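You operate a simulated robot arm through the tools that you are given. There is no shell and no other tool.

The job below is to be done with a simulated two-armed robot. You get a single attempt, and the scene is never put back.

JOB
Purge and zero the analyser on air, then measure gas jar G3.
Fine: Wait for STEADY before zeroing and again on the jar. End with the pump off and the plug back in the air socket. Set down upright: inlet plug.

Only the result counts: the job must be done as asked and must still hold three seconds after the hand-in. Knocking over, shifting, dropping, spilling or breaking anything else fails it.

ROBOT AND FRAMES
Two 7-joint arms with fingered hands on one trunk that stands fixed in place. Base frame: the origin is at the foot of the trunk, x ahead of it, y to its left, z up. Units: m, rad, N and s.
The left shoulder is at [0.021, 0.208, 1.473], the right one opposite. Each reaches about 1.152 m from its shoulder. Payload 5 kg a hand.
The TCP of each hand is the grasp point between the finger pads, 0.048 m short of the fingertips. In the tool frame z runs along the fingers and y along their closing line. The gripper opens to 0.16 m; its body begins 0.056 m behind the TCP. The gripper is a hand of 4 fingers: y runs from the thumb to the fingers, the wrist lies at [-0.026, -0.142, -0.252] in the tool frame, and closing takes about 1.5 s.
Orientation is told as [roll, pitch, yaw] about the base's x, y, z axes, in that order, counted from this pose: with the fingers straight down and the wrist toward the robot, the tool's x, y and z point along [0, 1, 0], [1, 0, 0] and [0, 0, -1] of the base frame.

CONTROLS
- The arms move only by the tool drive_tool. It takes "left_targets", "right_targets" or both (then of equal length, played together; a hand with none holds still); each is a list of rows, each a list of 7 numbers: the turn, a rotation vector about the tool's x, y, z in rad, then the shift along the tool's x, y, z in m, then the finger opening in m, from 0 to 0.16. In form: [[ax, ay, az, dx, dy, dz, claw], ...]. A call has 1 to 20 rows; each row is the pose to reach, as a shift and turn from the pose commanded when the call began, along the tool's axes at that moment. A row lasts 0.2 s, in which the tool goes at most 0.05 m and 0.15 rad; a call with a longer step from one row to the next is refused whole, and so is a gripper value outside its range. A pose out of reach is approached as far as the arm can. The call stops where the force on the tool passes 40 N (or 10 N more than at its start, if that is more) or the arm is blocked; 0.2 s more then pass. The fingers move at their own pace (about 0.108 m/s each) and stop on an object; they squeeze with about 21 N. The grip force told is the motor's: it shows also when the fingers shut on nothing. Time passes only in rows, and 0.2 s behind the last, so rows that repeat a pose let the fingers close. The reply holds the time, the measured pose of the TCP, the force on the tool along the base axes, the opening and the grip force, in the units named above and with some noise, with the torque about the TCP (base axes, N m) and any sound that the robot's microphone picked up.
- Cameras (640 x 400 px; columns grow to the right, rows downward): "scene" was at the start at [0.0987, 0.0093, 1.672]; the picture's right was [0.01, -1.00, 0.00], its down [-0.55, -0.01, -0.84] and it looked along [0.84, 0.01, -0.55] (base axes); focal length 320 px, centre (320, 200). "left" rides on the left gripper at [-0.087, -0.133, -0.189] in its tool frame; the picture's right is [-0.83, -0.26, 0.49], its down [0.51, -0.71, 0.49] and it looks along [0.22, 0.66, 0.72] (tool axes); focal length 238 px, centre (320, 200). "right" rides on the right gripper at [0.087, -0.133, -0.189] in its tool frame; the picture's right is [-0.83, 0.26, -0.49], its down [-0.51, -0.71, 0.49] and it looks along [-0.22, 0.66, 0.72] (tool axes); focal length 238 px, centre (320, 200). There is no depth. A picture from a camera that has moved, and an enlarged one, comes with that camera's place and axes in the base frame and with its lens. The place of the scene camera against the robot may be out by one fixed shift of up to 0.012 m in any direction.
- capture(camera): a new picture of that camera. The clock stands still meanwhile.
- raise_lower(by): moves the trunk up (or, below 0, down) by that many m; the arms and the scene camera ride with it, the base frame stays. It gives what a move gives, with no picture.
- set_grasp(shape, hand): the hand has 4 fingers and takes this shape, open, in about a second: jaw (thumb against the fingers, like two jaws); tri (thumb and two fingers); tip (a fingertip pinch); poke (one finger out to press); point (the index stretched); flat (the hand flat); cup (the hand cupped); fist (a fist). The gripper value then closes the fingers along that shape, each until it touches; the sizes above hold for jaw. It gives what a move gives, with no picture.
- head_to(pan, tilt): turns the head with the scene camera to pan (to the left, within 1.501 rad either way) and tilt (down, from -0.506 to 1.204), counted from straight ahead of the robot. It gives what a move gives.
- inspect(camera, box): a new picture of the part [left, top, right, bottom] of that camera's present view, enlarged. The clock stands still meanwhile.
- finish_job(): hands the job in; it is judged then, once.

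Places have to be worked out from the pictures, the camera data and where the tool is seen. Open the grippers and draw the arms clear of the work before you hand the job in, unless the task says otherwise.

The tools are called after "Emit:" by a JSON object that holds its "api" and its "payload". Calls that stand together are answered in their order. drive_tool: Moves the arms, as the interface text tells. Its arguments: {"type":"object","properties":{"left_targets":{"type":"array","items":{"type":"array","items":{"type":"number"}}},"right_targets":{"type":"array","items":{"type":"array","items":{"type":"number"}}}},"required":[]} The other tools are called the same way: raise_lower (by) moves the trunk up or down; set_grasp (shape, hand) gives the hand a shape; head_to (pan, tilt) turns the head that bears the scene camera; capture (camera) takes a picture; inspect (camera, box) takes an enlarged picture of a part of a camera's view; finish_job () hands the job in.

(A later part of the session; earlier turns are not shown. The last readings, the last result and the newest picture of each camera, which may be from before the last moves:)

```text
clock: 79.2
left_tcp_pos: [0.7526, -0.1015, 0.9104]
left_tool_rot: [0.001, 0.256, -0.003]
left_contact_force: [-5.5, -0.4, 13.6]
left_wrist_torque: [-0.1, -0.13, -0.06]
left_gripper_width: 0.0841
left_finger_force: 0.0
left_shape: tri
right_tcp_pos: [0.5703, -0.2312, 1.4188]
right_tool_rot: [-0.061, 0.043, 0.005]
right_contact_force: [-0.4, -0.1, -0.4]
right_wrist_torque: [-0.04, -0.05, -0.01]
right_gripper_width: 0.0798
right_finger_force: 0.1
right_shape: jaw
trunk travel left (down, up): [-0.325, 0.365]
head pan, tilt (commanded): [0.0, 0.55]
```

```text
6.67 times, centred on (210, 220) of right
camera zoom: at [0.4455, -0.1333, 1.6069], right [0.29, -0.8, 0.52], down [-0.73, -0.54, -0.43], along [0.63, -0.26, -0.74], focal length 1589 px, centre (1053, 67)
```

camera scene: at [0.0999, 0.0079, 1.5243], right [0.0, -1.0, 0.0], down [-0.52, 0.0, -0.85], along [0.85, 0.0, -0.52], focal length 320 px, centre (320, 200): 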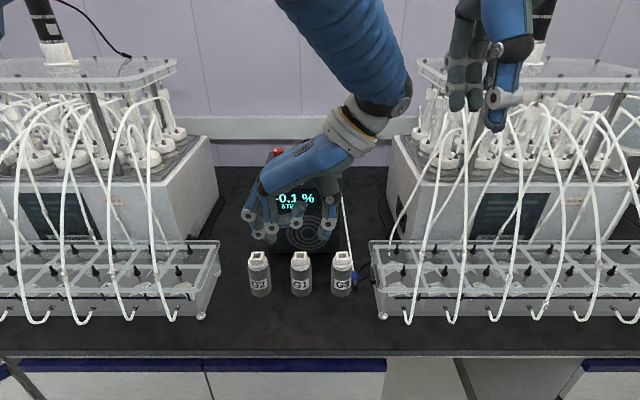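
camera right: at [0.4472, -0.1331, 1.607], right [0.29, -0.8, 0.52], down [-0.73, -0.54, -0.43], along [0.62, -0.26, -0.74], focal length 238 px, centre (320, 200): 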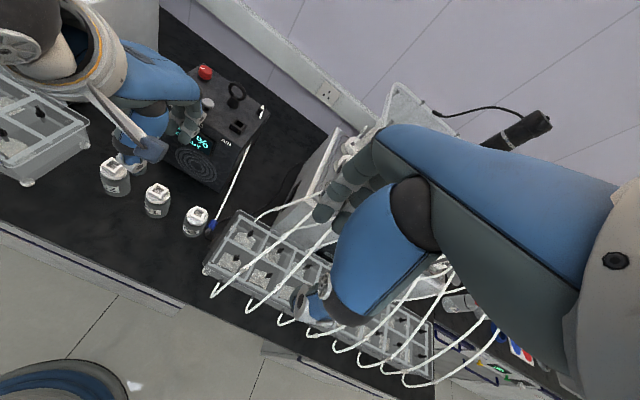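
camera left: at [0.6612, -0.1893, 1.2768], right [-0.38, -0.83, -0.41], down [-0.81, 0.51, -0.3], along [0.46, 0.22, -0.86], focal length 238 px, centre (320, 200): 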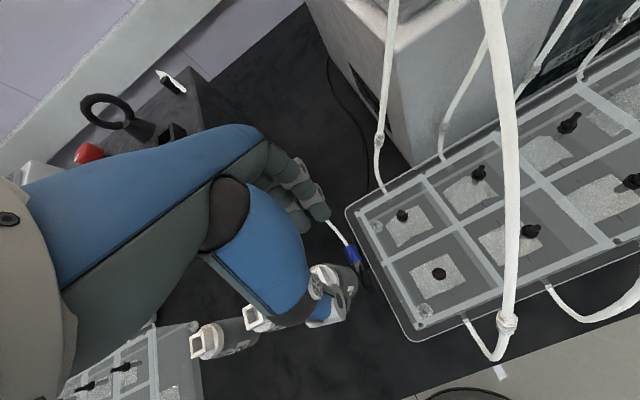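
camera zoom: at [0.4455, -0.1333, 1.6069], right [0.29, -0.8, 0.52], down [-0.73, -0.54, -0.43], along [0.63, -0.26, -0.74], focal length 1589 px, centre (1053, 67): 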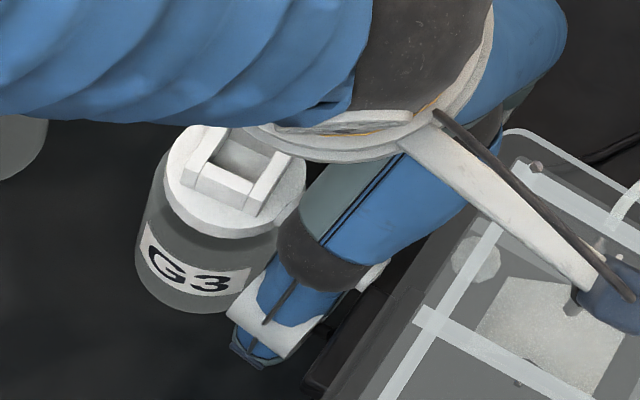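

There's still ~13 N under the thumb, so its tip is at the bench (or the flat cord) here. I raise 4.5 mm so it just clears, then close again slowly.

Emit:
{"api": "drive_tool", "payload": {"left_targets": [[0, 0, 0, 0.0, -0.0011, -0.0045, 0.09], [0, 0, 0, 0, -0.0011, -0.0045, 0.07], [0, 0, 0, 0, -0.0011, -0.0045, 0.06], [0, 0, 0, 0, -0.0011, -0.0045, 0.055]]}}

Emit:
{"api": "inspect", "payload": {"camera": "left", "box": [280, 220, 360, 320]}}

Emit:
{"api": "inspect", "payload": {"camera": "scene", "box": [325, 250, 375, 300]}}

```text
clock: 80.2
left_tcp_pos: [0.7581, -0.1005, 0.9156]
left_tool_rot: [0.001, 0.252, -0.003]
left_contact_force: [-0.1, -1.0, 1.0]
left_wrist_torque: [0.05, 0.03, 0.0]
left_gripper_width: 0.0554
left_finger_force: 0.0
left_shape: tri
right_tcp_pos: [0.5719, -0.2295, 1.4184]
right_tool_rot: [-0.059, 0.045, 0.005]
right_contact_force: [-1.2, -0.5, 0.1]
right_wrist_torque: [-0.03, -0.04, 0.0]
right_gripper_width: 0.0799
right_finger_force: 0.0
right_shape: jaw
trunk travel left (down, up): [-0.325, 0.365]
head pan, tilt (commanded): [0.0, 0.55]
```

```text
4.00 times, centred on (320, 270) of left
camera zoom: at [0.6763, -0.1871, 1.1316], right [-0.38, -0.83, -0.41], down [-0.81, 0.51, -0.3], along [0.46, 0.22, -0.86], focal length 953 px, centre (320, -80)
```

zoom: 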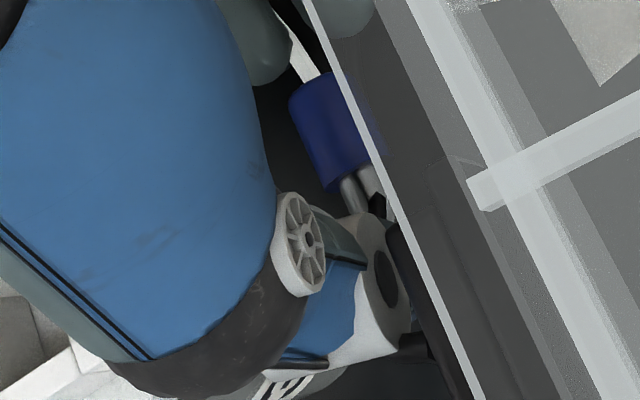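

```text
8.00 times, centred on (350, 275) of scene
camera zoom: at [0.0994, 0.0079, 1.5244], right [0.0, -1.0, 0.0], down [-0.52, 0.0, -0.85], along [0.85, 0.0, -0.52], focal length 2562 px, centre (80, -400)
```

zoom: 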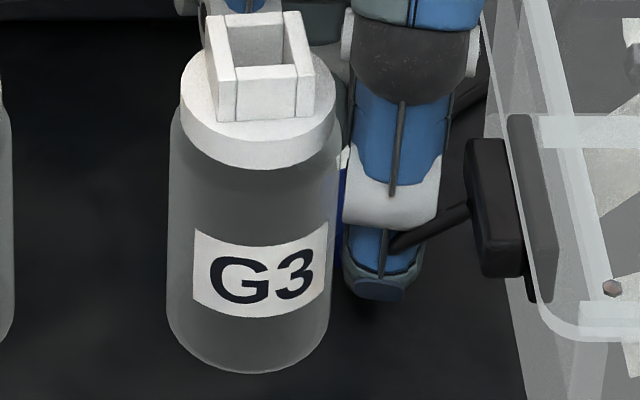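

No contact force now, with thumb and fingers nearing both ends of the plug. I keep closing in 5 mm steps.

Emit:
{"api": "drive_tool", "payload": {"left_targets": [[0, 0, 0, 0, 0, 0, 0.05], [0, 0, 0, 0, 0, 0, 0.046], [0, 0, 0, 0, 0, 0, 0.042]]}}

Emit:
{"api": "inspect", "payload": {"camera": "left", "box": [280, 220, 360, 320]}}

Emit:
{"api": "inspect", "payload": {"camera": "scene", "box": [325, 250, 375, 300]}}

```text
clock: 81.0
left_tcp_pos: [0.7589, -0.1005, 0.9162]
left_tool_rot: [-0.001, 0.252, -0.002]
left_contact_force: [-0.5, 0.8, 0.6]
left_wrist_torque: [-0.01, -0.01, -0.01]
left_gripper_width: 0.0425
left_finger_force: 0.1
left_shape: tri
right_tcp_pos: [0.5718, -0.2305, 1.4184]
right_tool_rot: [-0.059, 0.049, 0.004]
right_contact_force: [-0.6, 0.4, -0.8]
right_wrist_torque: [0.02, -0.03, 0.02]
right_gripper_width: 0.08
right_finger_force: 0.0
right_shape: jaw
trunk travel left (down, up): [-0.325, 0.365]
head pan, tilt (commanded): [0.0, 0.55]
```

```text
4.00 times, centred on (320, 270) of left
camera zoom: at [0.6764, -0.1872, 1.1317], right [-0.38, -0.83, -0.41], down [-0.81, 0.51, -0.3], along [0.46, 0.22, -0.86], focal length 953 px, centre (320, -80)
```

zoom: 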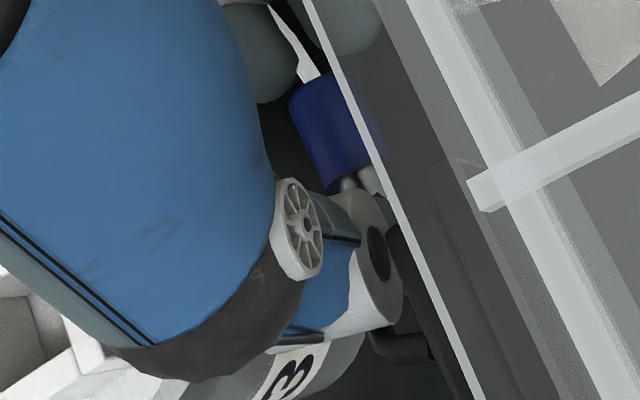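

```text
8.00 times, centred on (350, 275) of scene
camera zoom: at [0.0994, 0.0079, 1.5244], right [0.0, -1.0, 0.0], down [-0.52, 0.0, -0.85], along [0.85, 0.0, -0.52], focal length 2562 px, centre (80, -400)
```

zoom: 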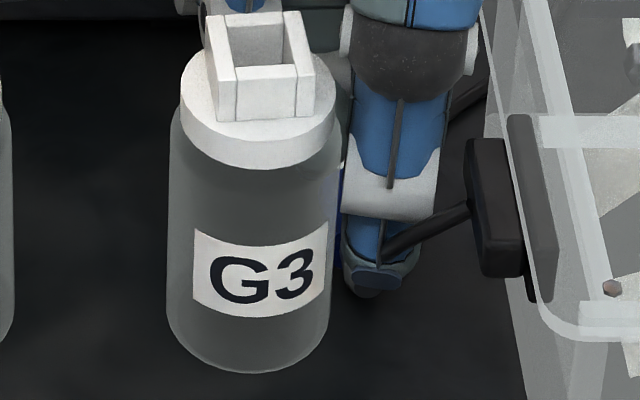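

The earlier contact was the fingers on the bench: at this tilt they hang lower than the thumb, which rides too high on the nose. I reduce the tilt to 0.2, reopen a little, lower about 1 cm, and close while watching force.

Emit:
{"api": "drive_tool", "payload": {"left_targets": [[0, 0, 0, 0, 0, 0, 0.065], [-0.05, 0, 0, 0, -0.0029, 0.0007, 0.065], [-0.05, 0, 0, 0, -0.0016, 0.0056, 0.06], [-0.05, 0, 0, 0, -0.0009, 0.0085, 0.052], [-0.05, 0, 0, 0, -0.0007, 0.0094, 0.047]]}}

Emit:
{"api": "inspect", "payload": {"camera": "left", "box": [280, 220, 360, 320]}}

Emit:
{"api": "inspect", "payload": {"camera": "scene", "box": [325, 250, 375, 300]}}

```text
clock: 82.2
left_tcp_pos: [0.7563, -0.1006, 0.9059]
left_tool_rot: [-0.001, 0.202, -0.005]
left_contact_force: [0.8, -0.3, 2.3]
left_wrist_torque: [0.01, 0.02, -0.06]
left_gripper_width: 0.0474
left_finger_force: 0.0
left_shape: tri
right_tcp_pos: [0.5738, -0.2299, 1.4177]
right_tool_rot: [-0.059, 0.045, 0.004]
right_contact_force: [0.1, 0.7, 0.3]
right_wrist_torque: [0.0, 0.04, 0.0]
right_gripper_width: 0.0798
right_finger_force: 0.1
right_shape: jaw
trunk travel left (down, up): [-0.325, 0.365]
head pan, tilt (commanded): [0.0, 0.55]
```

```text
4.00 times, centred on (320, 270) of left
camera zoom: at [0.663, -0.1869, 1.118], right [-0.35, -0.83, -0.42], down [-0.79, 0.51, -0.34], along [0.5, 0.22, -0.84], focal length 953 px, centre (320, -80)
```

zoom: 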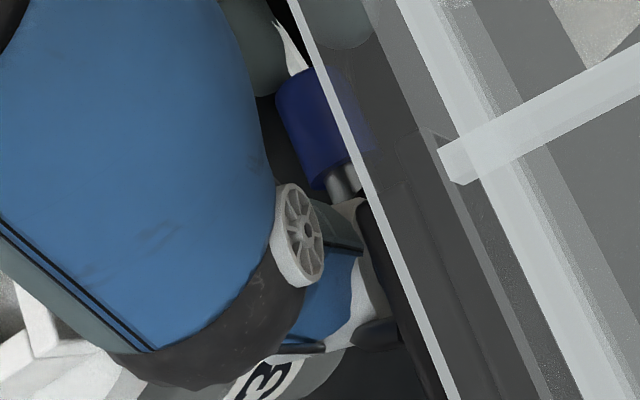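

```text
8.00 times, centred on (350, 275) of scene
camera zoom: at [0.0996, 0.0079, 1.5244], right [0.0, -1.0, 0.0], down [-0.52, 0.0, -0.85], along [0.85, 0.0, -0.52], focal length 2562 px, centre (80, -400)
```

zoom: 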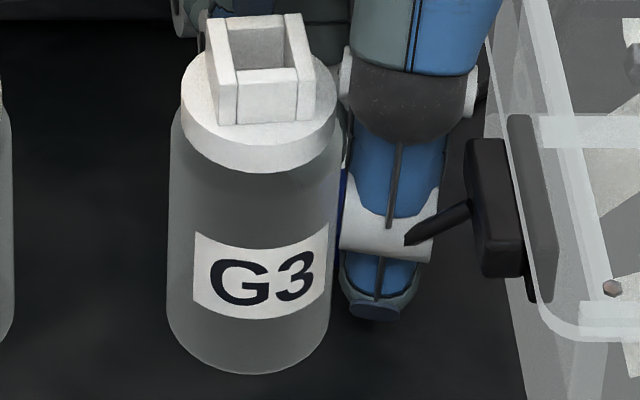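

The thumb now sits in front of the nose with only 2 N of contact. I continue closing until both ends are gripped.

Emit:
{"api": "drive_tool", "payload": {"left_targets": [[0, 0, 0, 0, 0, 0, 0.042], [0, 0, 0, 0, 0, 0, 0.037], [0, 0, 0, 0, 0, 0, 0.033], [0, 0, 0, 0, 0, 0, 0.03]]}}

Emit:
{"api": "inspect", "payload": {"camera": "left", "box": [280, 220, 360, 320]}}

Emit:
{"api": "inspect", "payload": {"camera": "scene", "box": [325, 250, 375, 300]}}

```text
clock: 83.2
left_tcp_pos: [0.7558, -0.0995, 0.9061]
left_tool_rot: [0.0, 0.202, -0.004]
left_contact_force: [1.9, 0.9, 1.4]
left_wrist_torque: [0.05, 0.06, -0.06]
left_gripper_width: 0.0304
left_finger_force: 0.0
left_shape: tri
right_tcp_pos: [0.5732, -0.2303, 1.4171]
right_tool_rot: [-0.059, 0.046, 0.004]
right_contact_force: [0.0, 0.1, 0.6]
right_wrist_torque: [0.01, 0.03, 0.0]
right_gripper_width: 0.0801
right_finger_force: 0.0
right_shape: jaw
trunk travel left (down, up): [-0.325, 0.365]
head pan, tilt (commanded): [0.0, 0.55]
```

```text
4.00 times, centred on (320, 270) of left
camera zoom: at [0.6627, -0.1868, 1.1175], right [-0.35, -0.83, -0.42], down [-0.79, 0.51, -0.34], along [0.5, 0.22, -0.84], focal length 953 px, centre (320, -80)
```

zoom: 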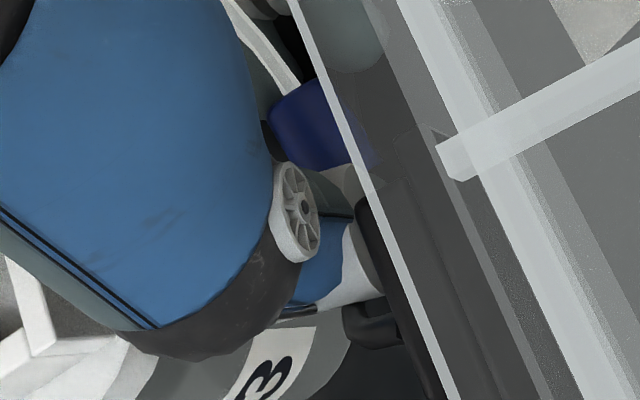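

```text
8.00 times, centred on (350, 275) of scene
camera zoom: at [0.0996, 0.0079, 1.5243], right [0.0, -1.0, 0.0], down [-0.52, 0.0, -0.85], along [0.85, 0.0, -0.52], focal length 2562 px, centre (80, -400)
```

zoom: 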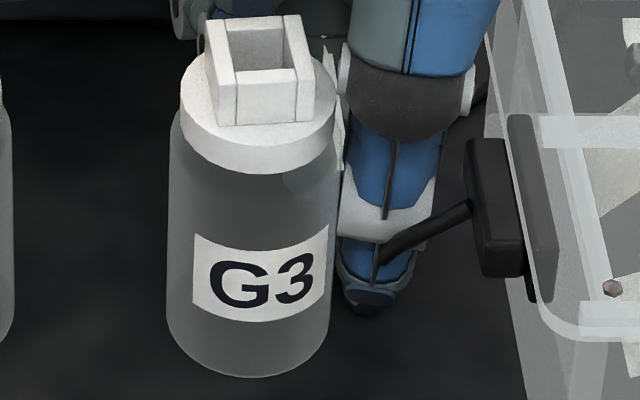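

The plug seems to have turned slightly as the thumb pushed it. I look at it more widely before going on.

Emit:
{"api": "inspect", "payload": {"camera": "left", "box": [250, 160, 370, 300]}}

Emit:
{"api": "inspect", "payload": {"camera": "right", "box": [170, 180, 250, 260]}}

Emit:
{"api": "inspect", "payload": {"camera": "scene", "box": [310, 210, 380, 300]}}

```text
2.86 times, centred on (310, 230) of left
camera zoom: at [0.6627, -0.1868, 1.1175], right [-0.35, -0.83, -0.42], down [-0.79, 0.51, -0.34], along [0.5, 0.22, -0.84], focal length 681 px, centre (349, 114)
```

zoom: 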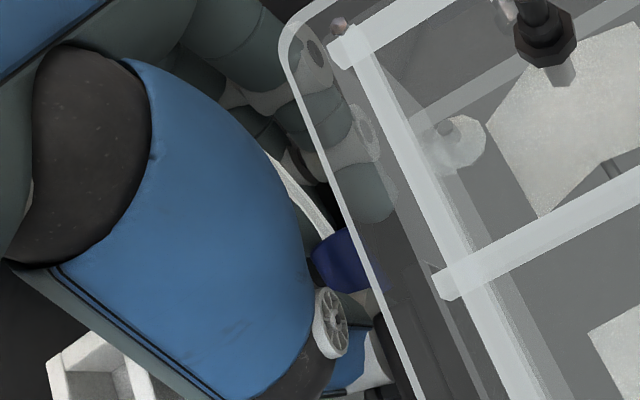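

```text
5.00 times, centred on (210, 220) of right
camera zoom: at [0.4478, -0.1332, 1.6064], right [0.29, -0.8, 0.52], down [-0.73, -0.54, -0.43], along [0.62, -0.26, -0.74], focal length 1192 px, centre (870, 100)
```

zoom: 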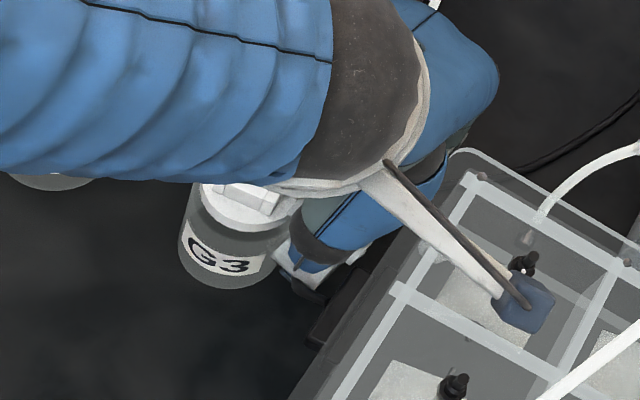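

```text
4.44 times, centred on (345, 255) of scene
camera zoom: at [0.0996, 0.0079, 1.5243], right [0.0, -1.0, 0.0], down [-0.52, 0.0, -0.85], along [0.85, 0.0, -0.52], focal length 1423 px, centre (209, -44)
```

zoom: 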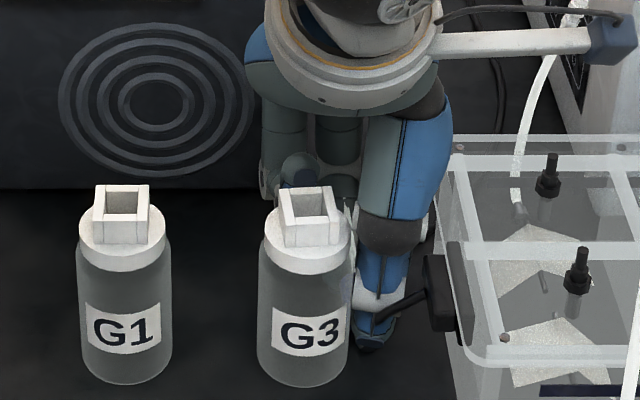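

It looks as if the plug has turned to lie across the grip, which would be a better hold. I close further and check the grip force and width.

Emit:
{"api": "drive_tool", "payload": {"left_targets": [[0, 0, 0, 0, 0, 0, 0.024], [0, 0, 0, 0, 0, 0, 0.018], [0, 0, 0, 0, 0, 0, 0.012], [0, 0, 0, 0, 0, 0, 0.006], [0, 0, 0, 0, 0, 0, 0.0]]}}

Emit:
{"api": "inspect", "payload": {"camera": "left", "box": [250, 160, 370, 300]}}

Emit:
{"api": "inspect", "payload": {"camera": "scene", "box": [325, 250, 375, 300]}}

```text
clock: 84.4
left_tcp_pos: [0.7554, -0.1004, 0.9064]
left_tool_rot: [0.0, 0.202, -0.004]
left_contact_force: [0.5, 1.5, -0.5]
left_wrist_torque: [-0.04, 0.05, 0.04]
left_gripper_width: 0.0203
left_finger_force: 20.5
left_shape: tri
right_tcp_pos: [0.5725, -0.2307, 1.4169]
right_tool_rot: [-0.06, 0.047, 0.005]
right_contact_force: [0.4, 0.4, 0.5]
right_wrist_torque: [0.0, 0.0, 0.01]
right_gripper_width: 0.0801
right_finger_force: 0.1
right_shape: jaw
trunk travel left (down, up): [-0.325, 0.365]
head pan, tilt (commanded): [0.0, 0.55]
```

```text
2.86 times, centred on (310, 230) of left
camera zoom: at [0.6629, -0.1868, 1.1179], right [-0.35, -0.83, -0.42], down [-0.79, 0.51, -0.34], along [0.5, 0.22, -0.84], focal length 681 px, centre (349, 114)
```

zoom: 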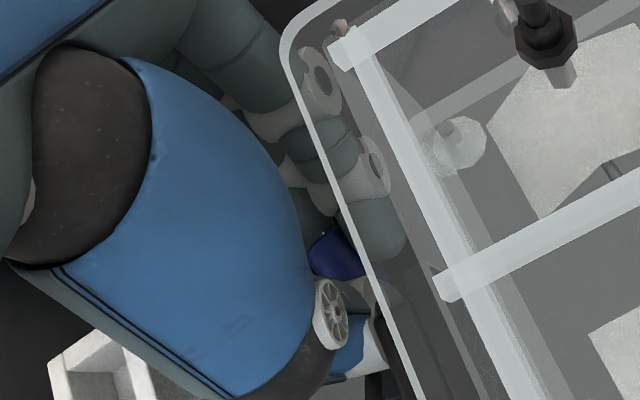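

```text
8.00 times, centred on (350, 275) of scene
camera zoom: at [0.0996, 0.008, 1.5243], right [0.0, -1.0, 0.0], down [-0.52, 0.0, -0.85], along [0.85, 0.0, -0.52], focal length 2562 px, centre (80, -400)
```

zoom: 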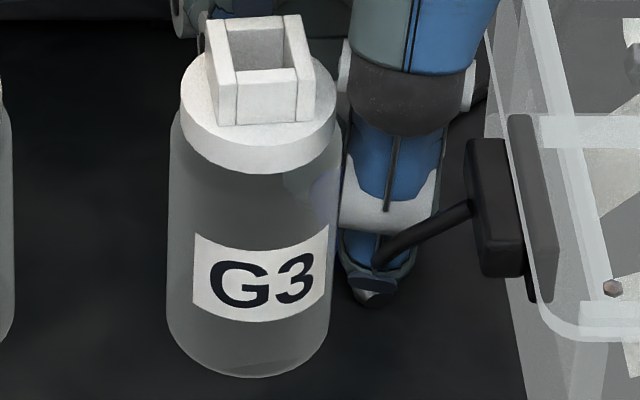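

The grip has caught something firmly (20.5 N at width 0.020), and the grey nose shows just below the thumb. I zoom in to see the plug's orientation in the hand.

Emit:
{"api": "inspect", "payload": {"camera": "left", "box": [290, 210, 340, 270]}}

Emit:
{"api": "inspect", "payload": {"camera": "scene", "box": [335, 265, 365, 295]}}

```text
6.67 times, centred on (315, 240) of left
camera zoom: at [0.6629, -0.1868, 1.1179], right [-0.35, -0.83, -0.42], down [-0.79, 0.51, -0.34], along [0.5, 0.22, -0.84], focal length 1589 px, centre (353, -67)
```

zoom: 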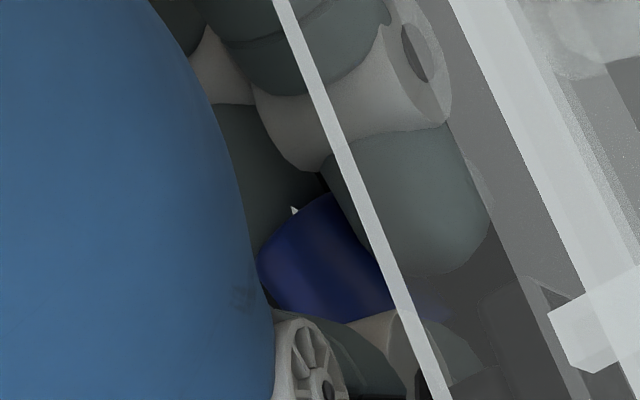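

```text
13.33 times, centred on (350, 280) of scene
camera zoom: at [0.0996, 0.008, 1.5243], right [0.0, -1.0, 0.0], down [-0.52, 0.0, -0.85], along [0.85, 0.0, -0.52], focal length 4270 px, centre (-80, -867)
```

zoom: 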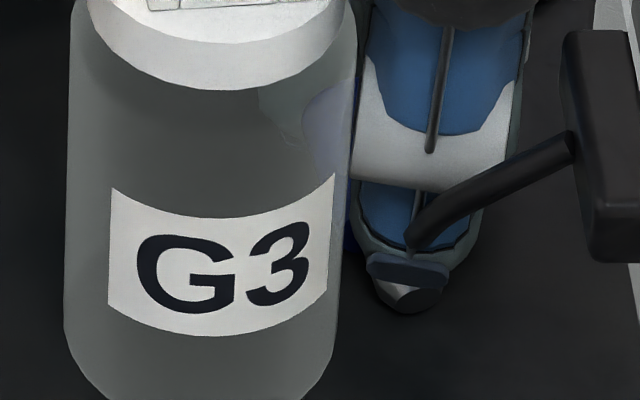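

The blue body is held between the thumb and both fingers with the nose pointing down below the thumb. I lift straight up 2 cm, then 10 cm, and look again.

Emit:
{"api": "drive_tool", "payload": {"left_targets": [[0, 0, 0, 0, -0.002, -0.0098, 0.0], [0, 0, 0, 0, -0.004, -0.0196, 0.0], [0, 0, 0, 0, -0.0085, -0.0415, 0.0], [0, 0, 0, 0, -0.0145, -0.0705, 0.0], [0, 0, 0, 0, -0.02, -0.098, 0.0]]}}

Emit:
{"api": "inspect", "payload": {"camera": "scene", "box": [310, 180, 390, 300]}}

Emit:
{"api": "inspect", "payload": {"camera": "left", "box": [250, 170, 370, 310]}}

Emit:
{"api": "inspect", "payload": {"camera": "right", "box": [150, 130, 270, 260]}}

```text
clock: 85.6
left_tcp_pos: [0.753, -0.1012, 1.007]
left_tool_rot: [0.002, 0.204, -0.002]
left_contact_force: [-0.6, 0.0, -1.9]
left_wrist_torque: [-0.03, -0.11, 0.05]
left_gripper_width: 0.0203
left_finger_force: 20.7
left_shape: tri
right_tcp_pos: [0.5717, -0.2297, 1.4178]
right_tool_rot: [-0.058, 0.045, 0.007]
right_contact_force: [-0.6, 0.6, 0.8]
right_wrist_torque: [-0.04, -0.04, 0.0]
right_gripper_width: 0.08
right_finger_force: 0.1
right_shape: jaw
trunk travel left (down, up): [-0.325, 0.365]
head pan, tilt (commanded): [0.0, 0.55]
```

```text
3.33 times, centred on (350, 240) of scene
camera zoom: at [0.0987, 0.008, 1.5244], right [0.0, -1.0, 0.0], down [-0.52, 0.0, -0.85], along [0.85, 0.0, -0.52], focal length 1068 px, centre (220, 67)
```

zoom: 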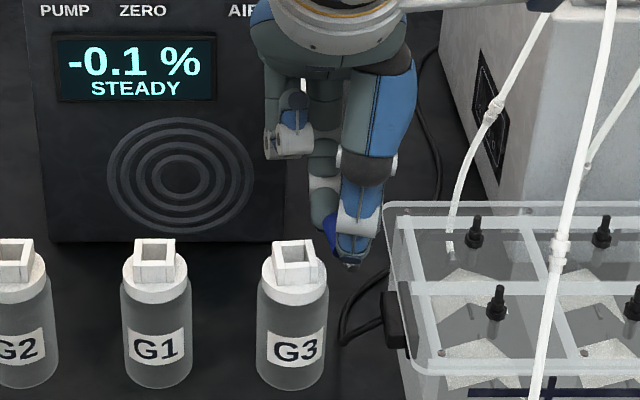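

```text
2.86 times, centred on (310, 240) of left
camera zoom: at [0.6607, -0.1877, 1.2177], right [-0.35, -0.83, -0.42], down [-0.79, 0.51, -0.34], along [0.5, 0.22, -0.84], focal length 681 px, centre (349, 86)
```

zoom: 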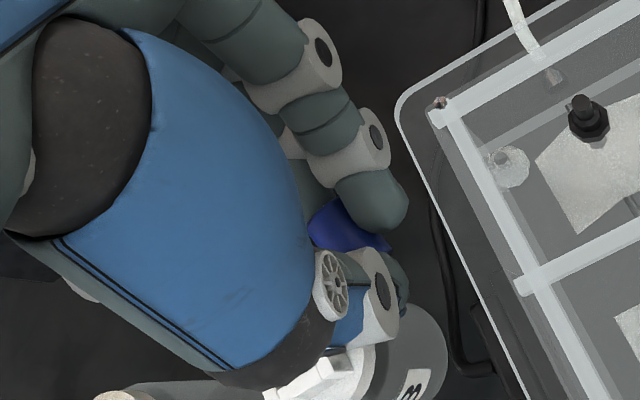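

```text
3.08 times, centred on (210, 195) of right
camera zoom: at [0.4468, -0.1332, 1.6068], right [0.29, -0.8, 0.52], down [-0.73, -0.54, -0.43], along [0.62, -0.26, -0.74], focal length 733 px, centre (658, 215)
```

zoom: 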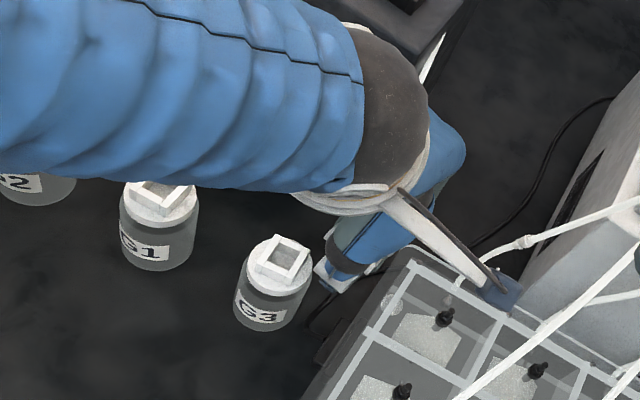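

The plug is held, nose down, and G3 is undisturbed. I carry it up and over to the open space in front, at the middle, to examine its tilt in the grip.

Emit:
{"api": "drive_tool", "payload": {"left_targets": [[0, 0, 0, 0, -0.0065, -0.031, 0.0], [0, 0, 0, 0, -0.0122, -0.0587, 0.0], [0, 0, 0, 0.025, -0.036, -0.061, 0.0], [0, 0, 0, 0.06, -0.06, -0.058, 0.0], [0, 0, 0, 0.1, -0.083, -0.056, 0.0], [0, 0, 0, 0.14, -0.1, -0.055, 0.0], [0, 0, 0, 0.15, -0.1062, -0.0546, 0.0]]}}

Emit:
{"api": "drive_tool", "payload": {"left_targets": [[0, 0, -0.13, 0, 0, 0, 0.0], [0, 0, -0.26, 0, 0, 0, 0.0], [0, 0, -0.39, 0, 0, 0, 0.0], [0, 0, -0.52, 0, 0, 0, 0.0], [0, 0, -0.65, 0, 0, 0, 0.0], [0, 0, -0.78, 0, 0, 0, 0.0]]}}

Emit:
{"api": "capture", "payload": {"camera": "scene"}}

Emit:
{"api": "capture", "payload": {"camera": "left"}}

```text
clock: 87.2
left_tcp_pos: [0.6616, 0.0476, 1.0791]
left_tool_rot: [-0.001, 0.203, -0.006]
left_contact_force: [0.5, 0.2, 0.2]
left_wrist_torque: [0.05, 0.0, -0.01]
left_gripper_width: 0.0205
left_finger_force: 21.1
left_shape: tri
right_tcp_pos: [0.5718, -0.2311, 1.4173]
right_tool_rot: [-0.062, 0.046, 0.006]
right_contact_force: [0.1, 0.3, -0.3]
right_wrist_torque: [0.04, 0.01, 0.04]
right_gripper_width: 0.0801
right_finger_force: 0.1
right_shape: jaw
trunk travel left (down, up): [-0.325, 0.365]
head pan, tilt (commanded): [0.0, 0.55]
```

```text
clock: 88.6
left_tcp_pos: [0.6626, 0.0493, 1.0805]
left_tool_rot: [0.143, 0.142, 0.79]
left_contact_force: [1.6, -0.4, -0.9]
left_wrist_torque: [0.05, 0.01, 0.02]
left_gripper_width: 0.02
left_finger_force: 21.0
left_shape: tri
right_tcp_pos: [0.5736, -0.2312, 1.4173]
right_tool_rot: [-0.059, 0.045, 0.006]
right_contact_force: [0.4, 0.3, -0.6]
right_wrist_torque: [0.02, 0.02, -0.01]
right_gripper_width: 0.0801
right_finger_force: 0.1
right_shape: jaw
trunk travel left (down, up): [-0.325, 0.365]
head pan, tilt (commanded): [0.0, 0.55]
```

```text
taken
camera scene: at [0.0997, 0.0074, 1.5243], right [0.0, -1.0, 0.0], down [-0.52, 0.0, -0.85], along [0.85, 0.0, -0.52], focal length 320 px, centre (320, 200)
```

scene: 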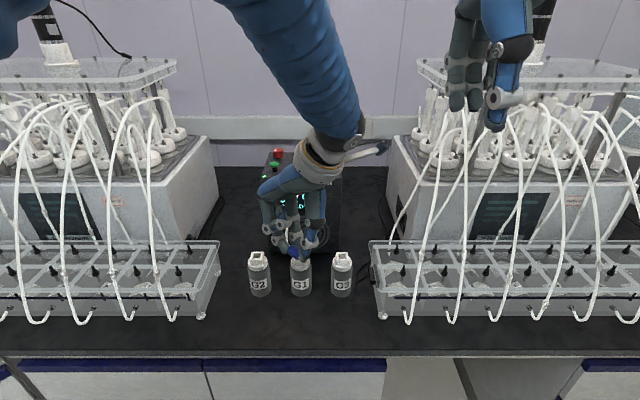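

```text
taken
camera left: at [0.6679, -0.106, 1.2722], right [0.3, -0.78, -0.56], down [-0.94, -0.14, -0.31], along [0.16, 0.62, -0.77], focal length 238 px, centre (320, 200)
```

left: 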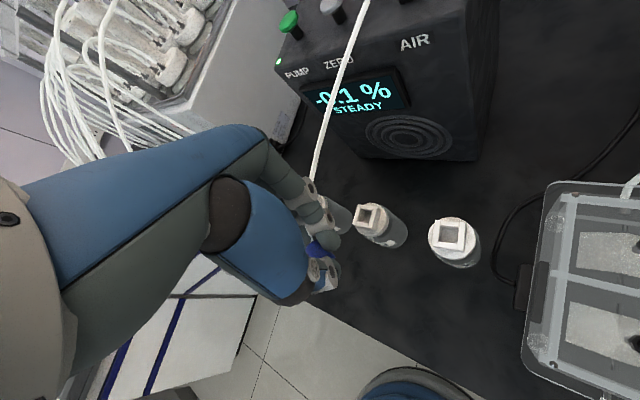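

The plug is still firmly held. I zoom in to measure its tilt in this view.

Emit:
{"api": "inspect", "payload": {"camera": "scene", "box": [255, 180, 345, 270]}}

Emit:
{"api": "inspect", "payload": {"camera": "left", "box": [270, 170, 390, 310]}}

Emit:
{"api": "inspect", "payload": {"camera": "right", "box": [60, 100, 220, 260]}}

```text
4.44 times, centred on (300, 225) of scene
camera zoom: at [0.0997, 0.0074, 1.5243], right [0.0, -1.0, 0.0], down [-0.52, 0.0, -0.85], along [0.85, 0.0, -0.52], focal length 1423 px, centre (409, 89)
```

zoom: 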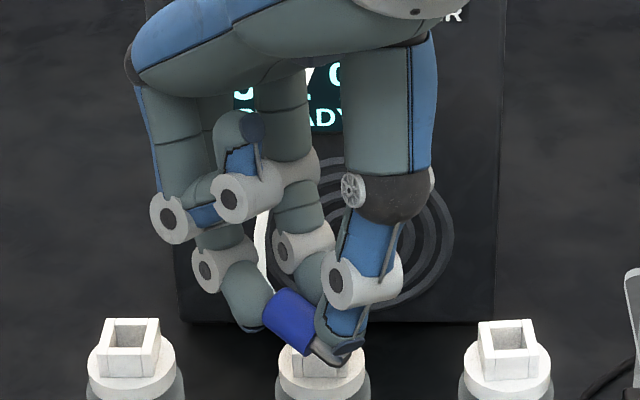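

```text
2.86 times, centred on (330, 240) of left
camera zoom: at [0.6679, -0.106, 1.2722], right [0.3, -0.78, -0.56], down [-0.94, -0.14, -0.31], along [0.16, 0.62, -0.77], focal length 681 px, centre (291, 86)
```

zoom: 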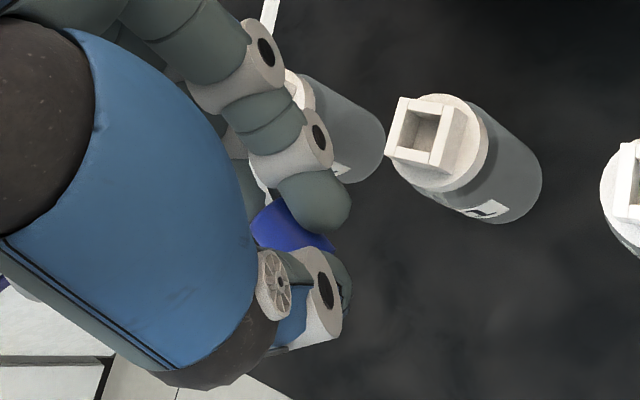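

```text
2.50 times, centred on (140, 180) of right
camera zoom: at [0.448, -0.1337, 1.6063], right [0.29, -0.8, 0.52], down [-0.73, -0.54, -0.43], along [0.62, -0.26, -0.74], focal length 596 px, centre (770, 250)
```

zoom: 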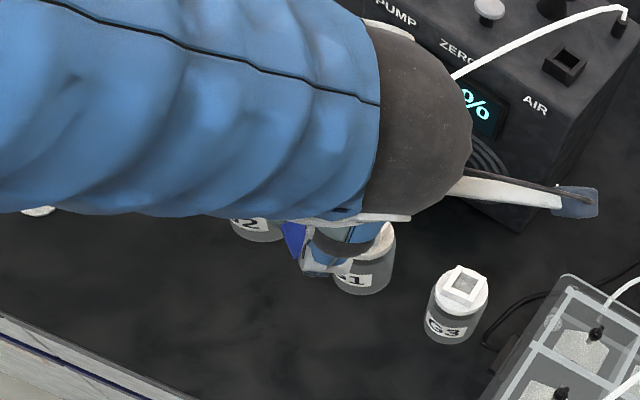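

The plug is held lengthwise between thumb (nose) and fingers (tube end), almost horizontal. I'll lay it on the open bench in front and re-pick it across its body near the tube end, so I can then turn it nose-down. I turn the hand to yaw ≈ −0.3 and move over the open spot.

Emit:
{"api": "drive_tool", "payload": {"left_targets": [[0, 0, 0.13, 0, 0, 0, 0.0], [0, 0, 0.27, 0, 0, 0, 0.0], [0, 0, 0.41, 0, 0, 0, 0.0], [0, 0, 0.55, 0, 0, 0, 0.0], [0, 0, 0.69, 0, 0, 0, 0.0], [0, 0, 0.83, 0, 0, 0, 0.0], [0, 0, 0.97, 0, 0, 0, 0.0], [0, 0, 1.09, 0, 0, 0, 0.0]]}}

```text
clock: 90.4
left_tcp_pos: [0.6637, 0.0514, 1.0791]
left_tool_rot: [-0.066, 0.192, -0.322]
left_contact_force: [0.2, 0.5, -0.7]
left_wrist_torque: [-0.05, 0.01, 0.01]
left_gripper_width: 0.02
left_finger_force: 21.1
left_shape: tri
right_tcp_pos: [0.5741, -0.2292, 1.4181]
right_tool_rot: [-0.06, 0.044, 0.006]
right_contact_force: [0.9, 0.8, 0.4]
right_wrist_torque: [-0.08, 0.03, -0.04]
right_gripper_width: 0.0797
right_finger_force: 0.1
right_shape: jaw
trunk travel left (down, up): [-0.325, 0.365]
head pan, tilt (commanded): [0.0, 0.55]
```

I move back and left over the clear bench, then down to about 8 cm above it, and check.

Emit:
{"api": "drive_tool", "payload": {"left_targets": [[0, 0, 0, 0.0147, -0.0357, 0.006, 0.0], [0, 0, 0, 0.0308, -0.0667, 0.011, 0.0], [0, 0, 0, 0.0334, -0.0591, 0.0502, 0.0], [0, 0, 0, 0.036, -0.0515, 0.0894, 0.0], [0, 0, 0, 0.0373, -0.0476, 0.1089, 0.0]]}}

Emit:
{"api": "head_to", "payload": {"pan": 0.1, "tilt": 0.75}}

Emit:
{"api": "capture", "payload": {"camera": "scene"}}

Emit:
{"api": "capture", "payload": {"camera": "left"}}

Emit:
{"api": "capture", "payload": {"camera": "right"}}

```text
clock: 91.6
left_tcp_pos: [0.6077, 0.1001, 0.9802]
left_tool_rot: [-0.063, 0.191, -0.318]
left_contact_force: [0.5, 0.1, -0.3]
left_wrist_torque: [0.02, 0.08, -0.05]
left_gripper_width: 0.0201
left_finger_force: 20.6
left_shape: tri
right_tcp_pos: [0.5729, -0.2304, 1.4177]
right_tool_rot: [-0.061, 0.047, 0.005]
right_contact_force: [0.6, -0.9, -0.4]
right_wrist_torque: [0.04, 0.06, 0.02]
right_gripper_width: 0.08
right_finger_force: 0.1
right_shape: jaw
trunk travel left (down, up): [-0.325, 0.365]
head pan, tilt (commanded): [0.0, 0.55]
```

```text
clock: 92.3
left_tcp_pos: [0.6062, 0.0995, 0.9812]
left_tool_rot: [-0.062, 0.194, -0.32]
left_contact_force: [0.9, 0.0, -0.3]
left_wrist_torque: [-0.02, 0.01, 0.04]
left_gripper_width: 0.0202
left_finger_force: 21.9
left_shape: tri
right_tcp_pos: [0.5735, -0.2295, 1.4182]
right_tool_rot: [-0.059, 0.044, 0.005]
right_contact_force: [0.1, 0.5, 0.5]
right_wrist_torque: [-0.03, 0.0, -0.05]
right_gripper_width: 0.0799
right_finger_force: 0.1
right_shape: jaw
trunk travel left (down, up): [-0.325, 0.365]
head pan, tilt (commanded): [0.099, 0.75]
```

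```text
taken
camera scene: at [0.0918, 0.0164, 1.5071], right [0.1, -1.0, 0.0], down [-0.68, -0.07, -0.73], along [0.73, 0.07, -0.68], focal length 320 px, centre (320, 200)
```

scene: 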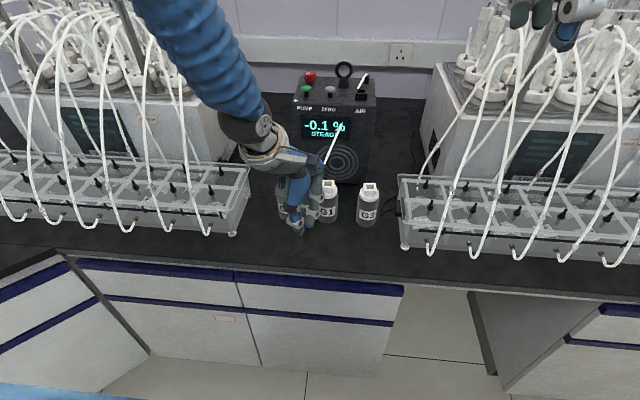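

```text
taken
camera left: at [0.494, 0.058, 1.1963], right [-0.59, -0.71, -0.38], down [-0.61, 0.7, -0.38], along [0.53, 0.01, -0.85], focal length 238 px, centre (320, 200)
```

left: 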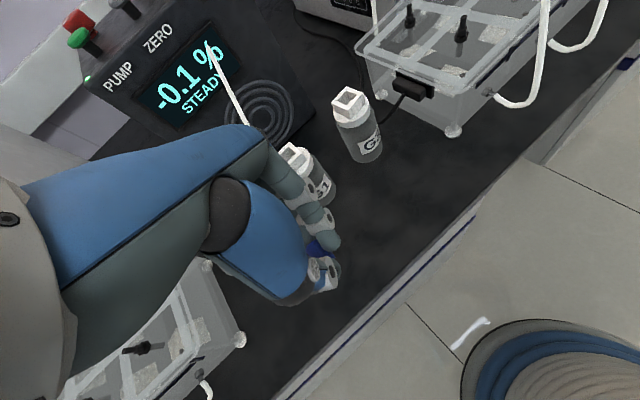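

```text
taken
camera right: at [0.4473, -0.133, 1.6066], right [0.29, -0.8, 0.52], down [-0.73, -0.54, -0.43], along [0.62, -0.26, -0.74], focal length 238 px, centre (320, 200)
```

right: 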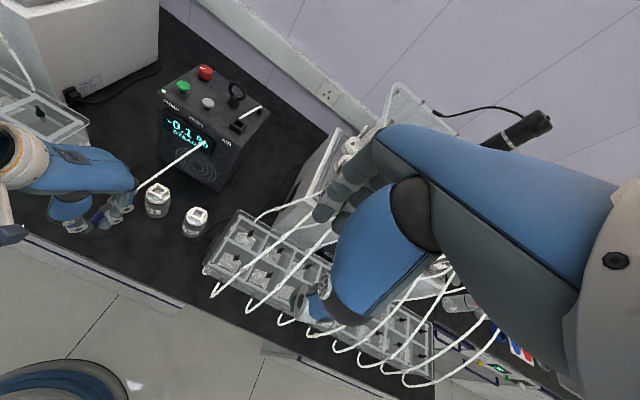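

I zoom in to see how close the hand is to G2 and how the plug sits.

Emit:
{"api": "inspect", "payload": {"camera": "scene", "box": [230, 140, 400, 260]}}

Emit:
{"api": "inspect", "payload": {"camera": "left", "box": [260, 130, 400, 310]}}

Emit:
{"api": "inspect", "payload": {"camera": "right", "box": [20, 130, 220, 250]}}

```text
3.33 times, centred on (315, 200) of scene
camera zoom: at [0.0918, 0.0164, 1.5071], right [0.1, -1.0, 0.0], down [-0.68, -0.07, -0.73], along [0.73, 0.07, -0.68], focal length 1068 px, centre (337, 200)
```

zoom: 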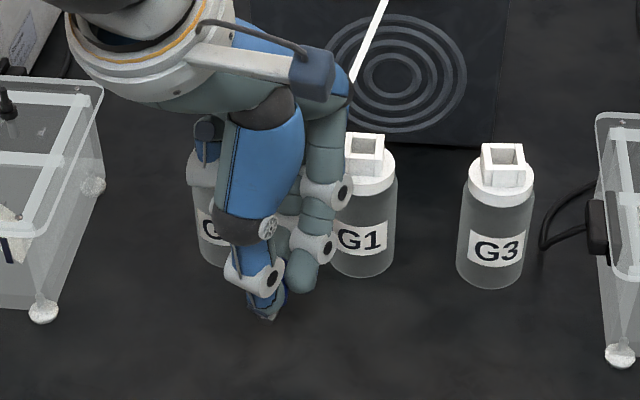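

```text
2.22 times, centred on (330, 220) of left
camera zoom: at [0.494, 0.058, 1.1963], right [-0.59, -0.71, -0.38], down [-0.61, 0.7, -0.38], along [0.53, 0.01, -0.85], focal length 530 px, centre (298, 156)
```

zoom: 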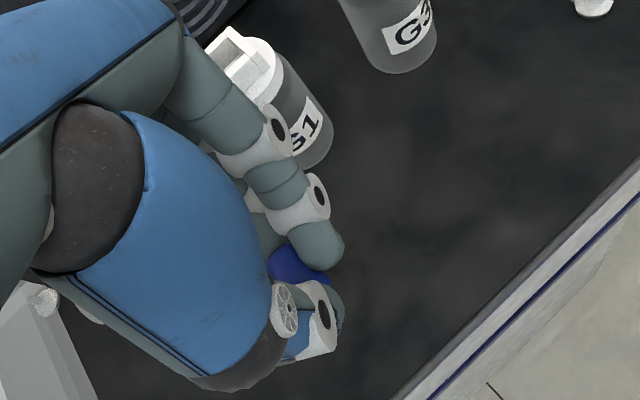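

```text
3.20 times, centred on (120, 190) of right
camera zoom: at [0.4473, -0.133, 1.6066], right [0.29, -0.8, 0.52], down [-0.73, -0.54, -0.43], along [0.62, -0.26, -0.74], focal length 763 px, centre (960, 232)
```

zoom: 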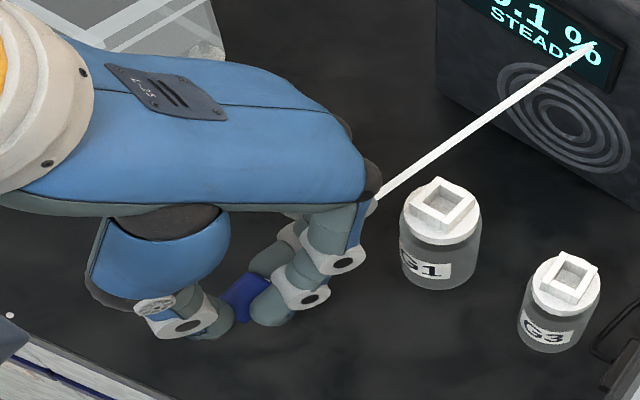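

Clearance to the jars is fine at these heights. I lower the plug toward the bench: 6.5 cm first, then small steps until contact is felt.

Emit:
{"api": "drive_tool", "payload": {"left_targets": [[0, 0, 0, 0.002, 0.0057, 0.0294, 0.0], [0, 0, 0, 0.0036, 0.0105, 0.0538, 0.0], [0, 0, 0, 0.0042, 0.0124, 0.0636, 0.0]]}}

Emit:
{"api": "inspect", "payload": {"camera": "right", "box": [40, 170, 160, 250]}}

Emit:
{"api": "inspect", "payload": {"camera": "scene", "box": [260, 180, 350, 260]}}

```text
clock: 93.1
left_tcp_pos: [0.6078, 0.0994, 0.9144]
left_tool_rot: [-0.063, 0.192, -0.319]
left_contact_force: [2.6, 0.0, 0.5]
left_wrist_torque: [-0.05, -0.07, -0.02]
left_gripper_width: 0.0199
left_finger_force: 21.4
left_shape: tri
right_tcp_pos: [0.573, -0.2299, 1.4176]
right_tool_rot: [-0.059, 0.045, 0.004]
right_contact_force: [0.7, 0.5, 0.1]
right_wrist_torque: [0.01, 0.03, 0.01]
right_gripper_width: 0.0801
right_finger_force: 0.1
right_shape: jaw
trunk travel left (down, up): [-0.325, 0.365]
head pan, tilt (commanded): [0.099, 0.75]
```

```text
5.00 times, centred on (100, 210) of right
camera zoom: at [0.4478, -0.1332, 1.6065], right [0.29, -0.8, 0.52], down [-0.73, -0.54, -0.43], along [0.62, -0.26, -0.74], focal length 1192 px, centre (1420, 150)
```

zoom: 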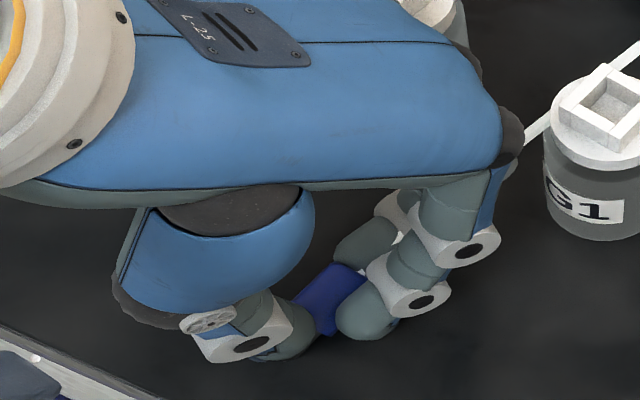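

```text
5.00 times, centred on (305, 220) of scene
camera zoom: at [0.0923, 0.0161, 1.507], right [0.1, -1.0, 0.0], down [-0.68, -0.07, -0.73], along [0.73, 0.07, -0.68], focal length 1601 px, centre (395, 100)
```

zoom: 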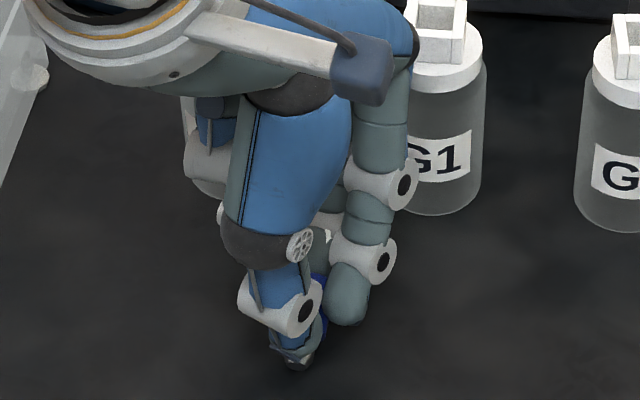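

Contact hasn't happened yet (TCP z 0.914). I lower in 3 mm steps until the nose or fingertips touch the bench.

Emit:
{"api": "drive_tool", "payload": {"left_targets": [[0, 0, 0, 0.0002, 0.0006, 0.0029, 0.0], [0, 0, 0, 0.0004, 0.0011, 0.0059, 0.0], [0, 0, 0, 0.0006, 0.0017, 0.0088, 0.0]]}}

```text
clock: 93.9
left_tcp_pos: [0.6074, 0.1008, 0.9062]
left_tool_rot: [-0.063, 0.19, -0.32]
left_contact_force: [2.5, -1.0, 4.7]
left_wrist_torque: [-0.02, -0.05, 0.02]
left_gripper_width: 0.0203
left_finger_force: 21.0
left_shape: tri
right_tcp_pos: [0.5721, -0.2309, 1.4175]
right_tool_rot: [-0.059, 0.046, 0.005]
right_contact_force: [-0.5, 0.2, 0.0]
right_wrist_torque: [-0.04, -0.03, 0.0]
right_gripper_width: 0.0801
right_finger_force: 0.0
right_shape: jaw
trunk travel left (down, up): [-0.325, 0.365]
head pan, tilt (commanded): [0.099, 0.75]
```

Light contact (4.7 N) at the same height where I picked it up. I open slowly so the plug settles flat on the bench.

Emit:
{"api": "drive_tool", "payload": {"left_targets": [[0, 0, 0, 0, 0, 0, 0.02], [0, 0, 0, 0, 0, 0, 0.024], [0, 0, 0, 0, 0, 0, 0.028], [0, 0, 0, 0, 0, 0, 0.032], [0, 0, 0, 0, 0, 0, 0.036], [0, 0, 0, 0, 0, 0, 0.04], [0, 0, 0, 0, 0, 0, 0.045], [0, 0, 0, 0, 0, 0, 0.05]]}}

Emit:
{"api": "inspect", "payload": {"camera": "right", "box": [40, 170, 160, 250]}}

Emit:
{"api": "inspect", "payload": {"camera": "scene", "box": [260, 180, 350, 260]}}

Emit:
{"api": "inspect", "payload": {"camera": "left", "box": [270, 180, 370, 320]}}

```text
clock: 95.7
left_tcp_pos: [0.6077, 0.1006, 0.9057]
left_tool_rot: [-0.063, 0.191, -0.319]
left_contact_force: [-0.2, 0.1, 1.5]
left_wrist_torque: [0.02, 0.0, -0.02]
left_gripper_width: 0.0491
left_finger_force: 0.0
left_shape: tri
right_tcp_pos: [0.573, -0.2301, 1.4177]
right_tool_rot: [-0.059, 0.046, 0.005]
right_contact_force: [0.6, -0.1, -0.5]
right_wrist_torque: [-0.01, -0.04, 0.06]
right_gripper_width: 0.0799
right_finger_force: 0.1
right_shape: jaw
trunk travel left (down, up): [-0.325, 0.365]
head pan, tilt (commanded): [0.099, 0.75]
```

```text
5.00 times, centred on (100, 210) of right
camera zoom: at [0.4475, -0.1331, 1.6065], right [0.29, -0.8, 0.52], down [-0.73, -0.54, -0.43], along [0.62, -0.26, -0.74], focal length 1192 px, centre (1420, 150)
```

zoom: 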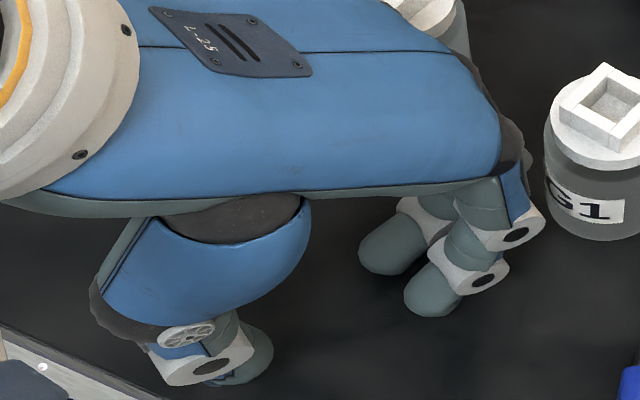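

```text
5.00 times, centred on (305, 220) of scene
camera zoom: at [0.0919, 0.0163, 1.507], right [0.1, -1.0, 0.0], down [-0.68, -0.07, -0.73], along [0.73, 0.07, -0.68], focal length 1601 px, centre (395, 100)
```

zoom: 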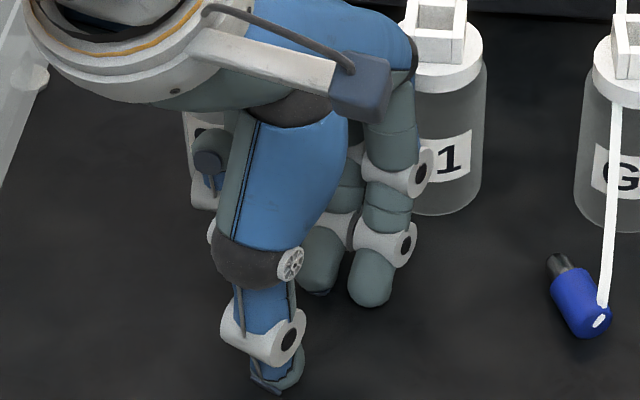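

```text
2.86 times, centred on (320, 250) of left
camera zoom: at [0.4953, 0.0584, 1.1218], right [-0.59, -0.71, -0.38], down [-0.61, 0.7, -0.38], along [0.53, 0.01, -0.85], focal length 681 px, centre (320, 57)
```

zoom: 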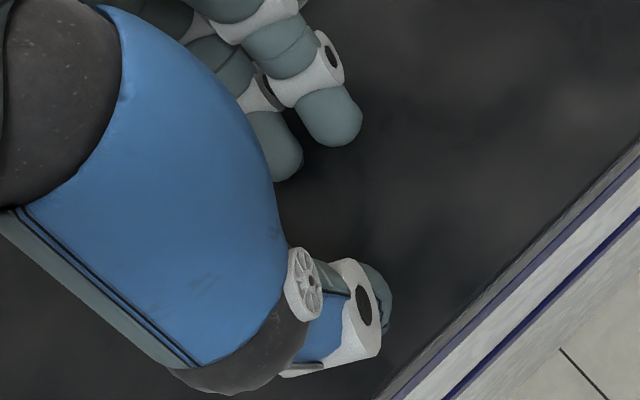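

On release the plug rolled and now lies in front of G3 at about (0.632, −0.034), nose pointing away-left and tube end toward me-right; the jars are untouched. I lift the left hand, level it, and test whether it can yaw to about −1.12, which would let me grasp the plug squarely across its body.

Emit:
{"api": "drive_tool", "payload": {"left_targets": [[0, 0, 0, 0, -0.008, -0.04, 0.05], [0, 0, 0, 0, -0.016, -0.08, 0.06], [-0.1, 0, 0, 0, -0.02, -0.12, 0.07], [-0.2, 0, 0, 0, -0.02, -0.14, 0.07]]}}

Emit:
{"api": "drive_tool", "payload": {"left_targets": [[0, 0, 0.12, 0, 0, 0, 0.07], [0, 0, 0.24, 0, 0, 0, 0.07], [0, 0, 0.36, 0, 0, 0, 0.07], [0, 0, 0.48, 0, 0, 0, 0.07], [0, 0, 0.6, 0, 0, 0, 0.07]]}}

```text
clock: 96.7
left_tcp_pos: [0.618, 0.108, 1.0498]
left_tool_rot: [-0.061, -0.008, -0.308]
left_contact_force: [0.6, 0.1, -0.5]
left_wrist_torque: [-0.07, -0.01, -0.03]
left_gripper_width: 0.0697
left_finger_force: 0.1
left_shape: tri
right_tcp_pos: [0.572, -0.2302, 1.4175]
right_tool_rot: [-0.059, 0.046, 0.006]
right_contact_force: [0.3, 0.0, -0.2]
right_wrist_torque: [0.0, 0.04, 0.02]
right_gripper_width: 0.0799
right_finger_force: 0.1
right_shape: jaw
trunk travel left (down, up): [-0.325, 0.365]
head pan, tilt (commanded): [0.099, 0.75]
```

```text
clock: 97.9
left_tcp_pos: [0.618, 0.1087, 1.0475]
left_tool_rot: [-0.048, -0.041, -0.909]
left_contact_force: [1.0, 0.1, -0.2]
left_wrist_torque: [-0.05, 0.0, -0.02]
left_gripper_width: 0.0698
left_finger_force: 0.1
left_shape: tri
right_tcp_pos: [0.5721, -0.2283, 1.4178]
right_tool_rot: [-0.062, 0.046, 0.005]
right_contact_force: [0.4, 0.6, -1.4]
right_wrist_torque: [-0.11, 0.06, -0.05]
right_gripper_width: 0.0799
right_finger_force: 0.1
right_shape: jaw
trunk travel left (down, up): [-0.325, 0.365]
head pan, tilt (commanded): [0.099, 0.75]
```

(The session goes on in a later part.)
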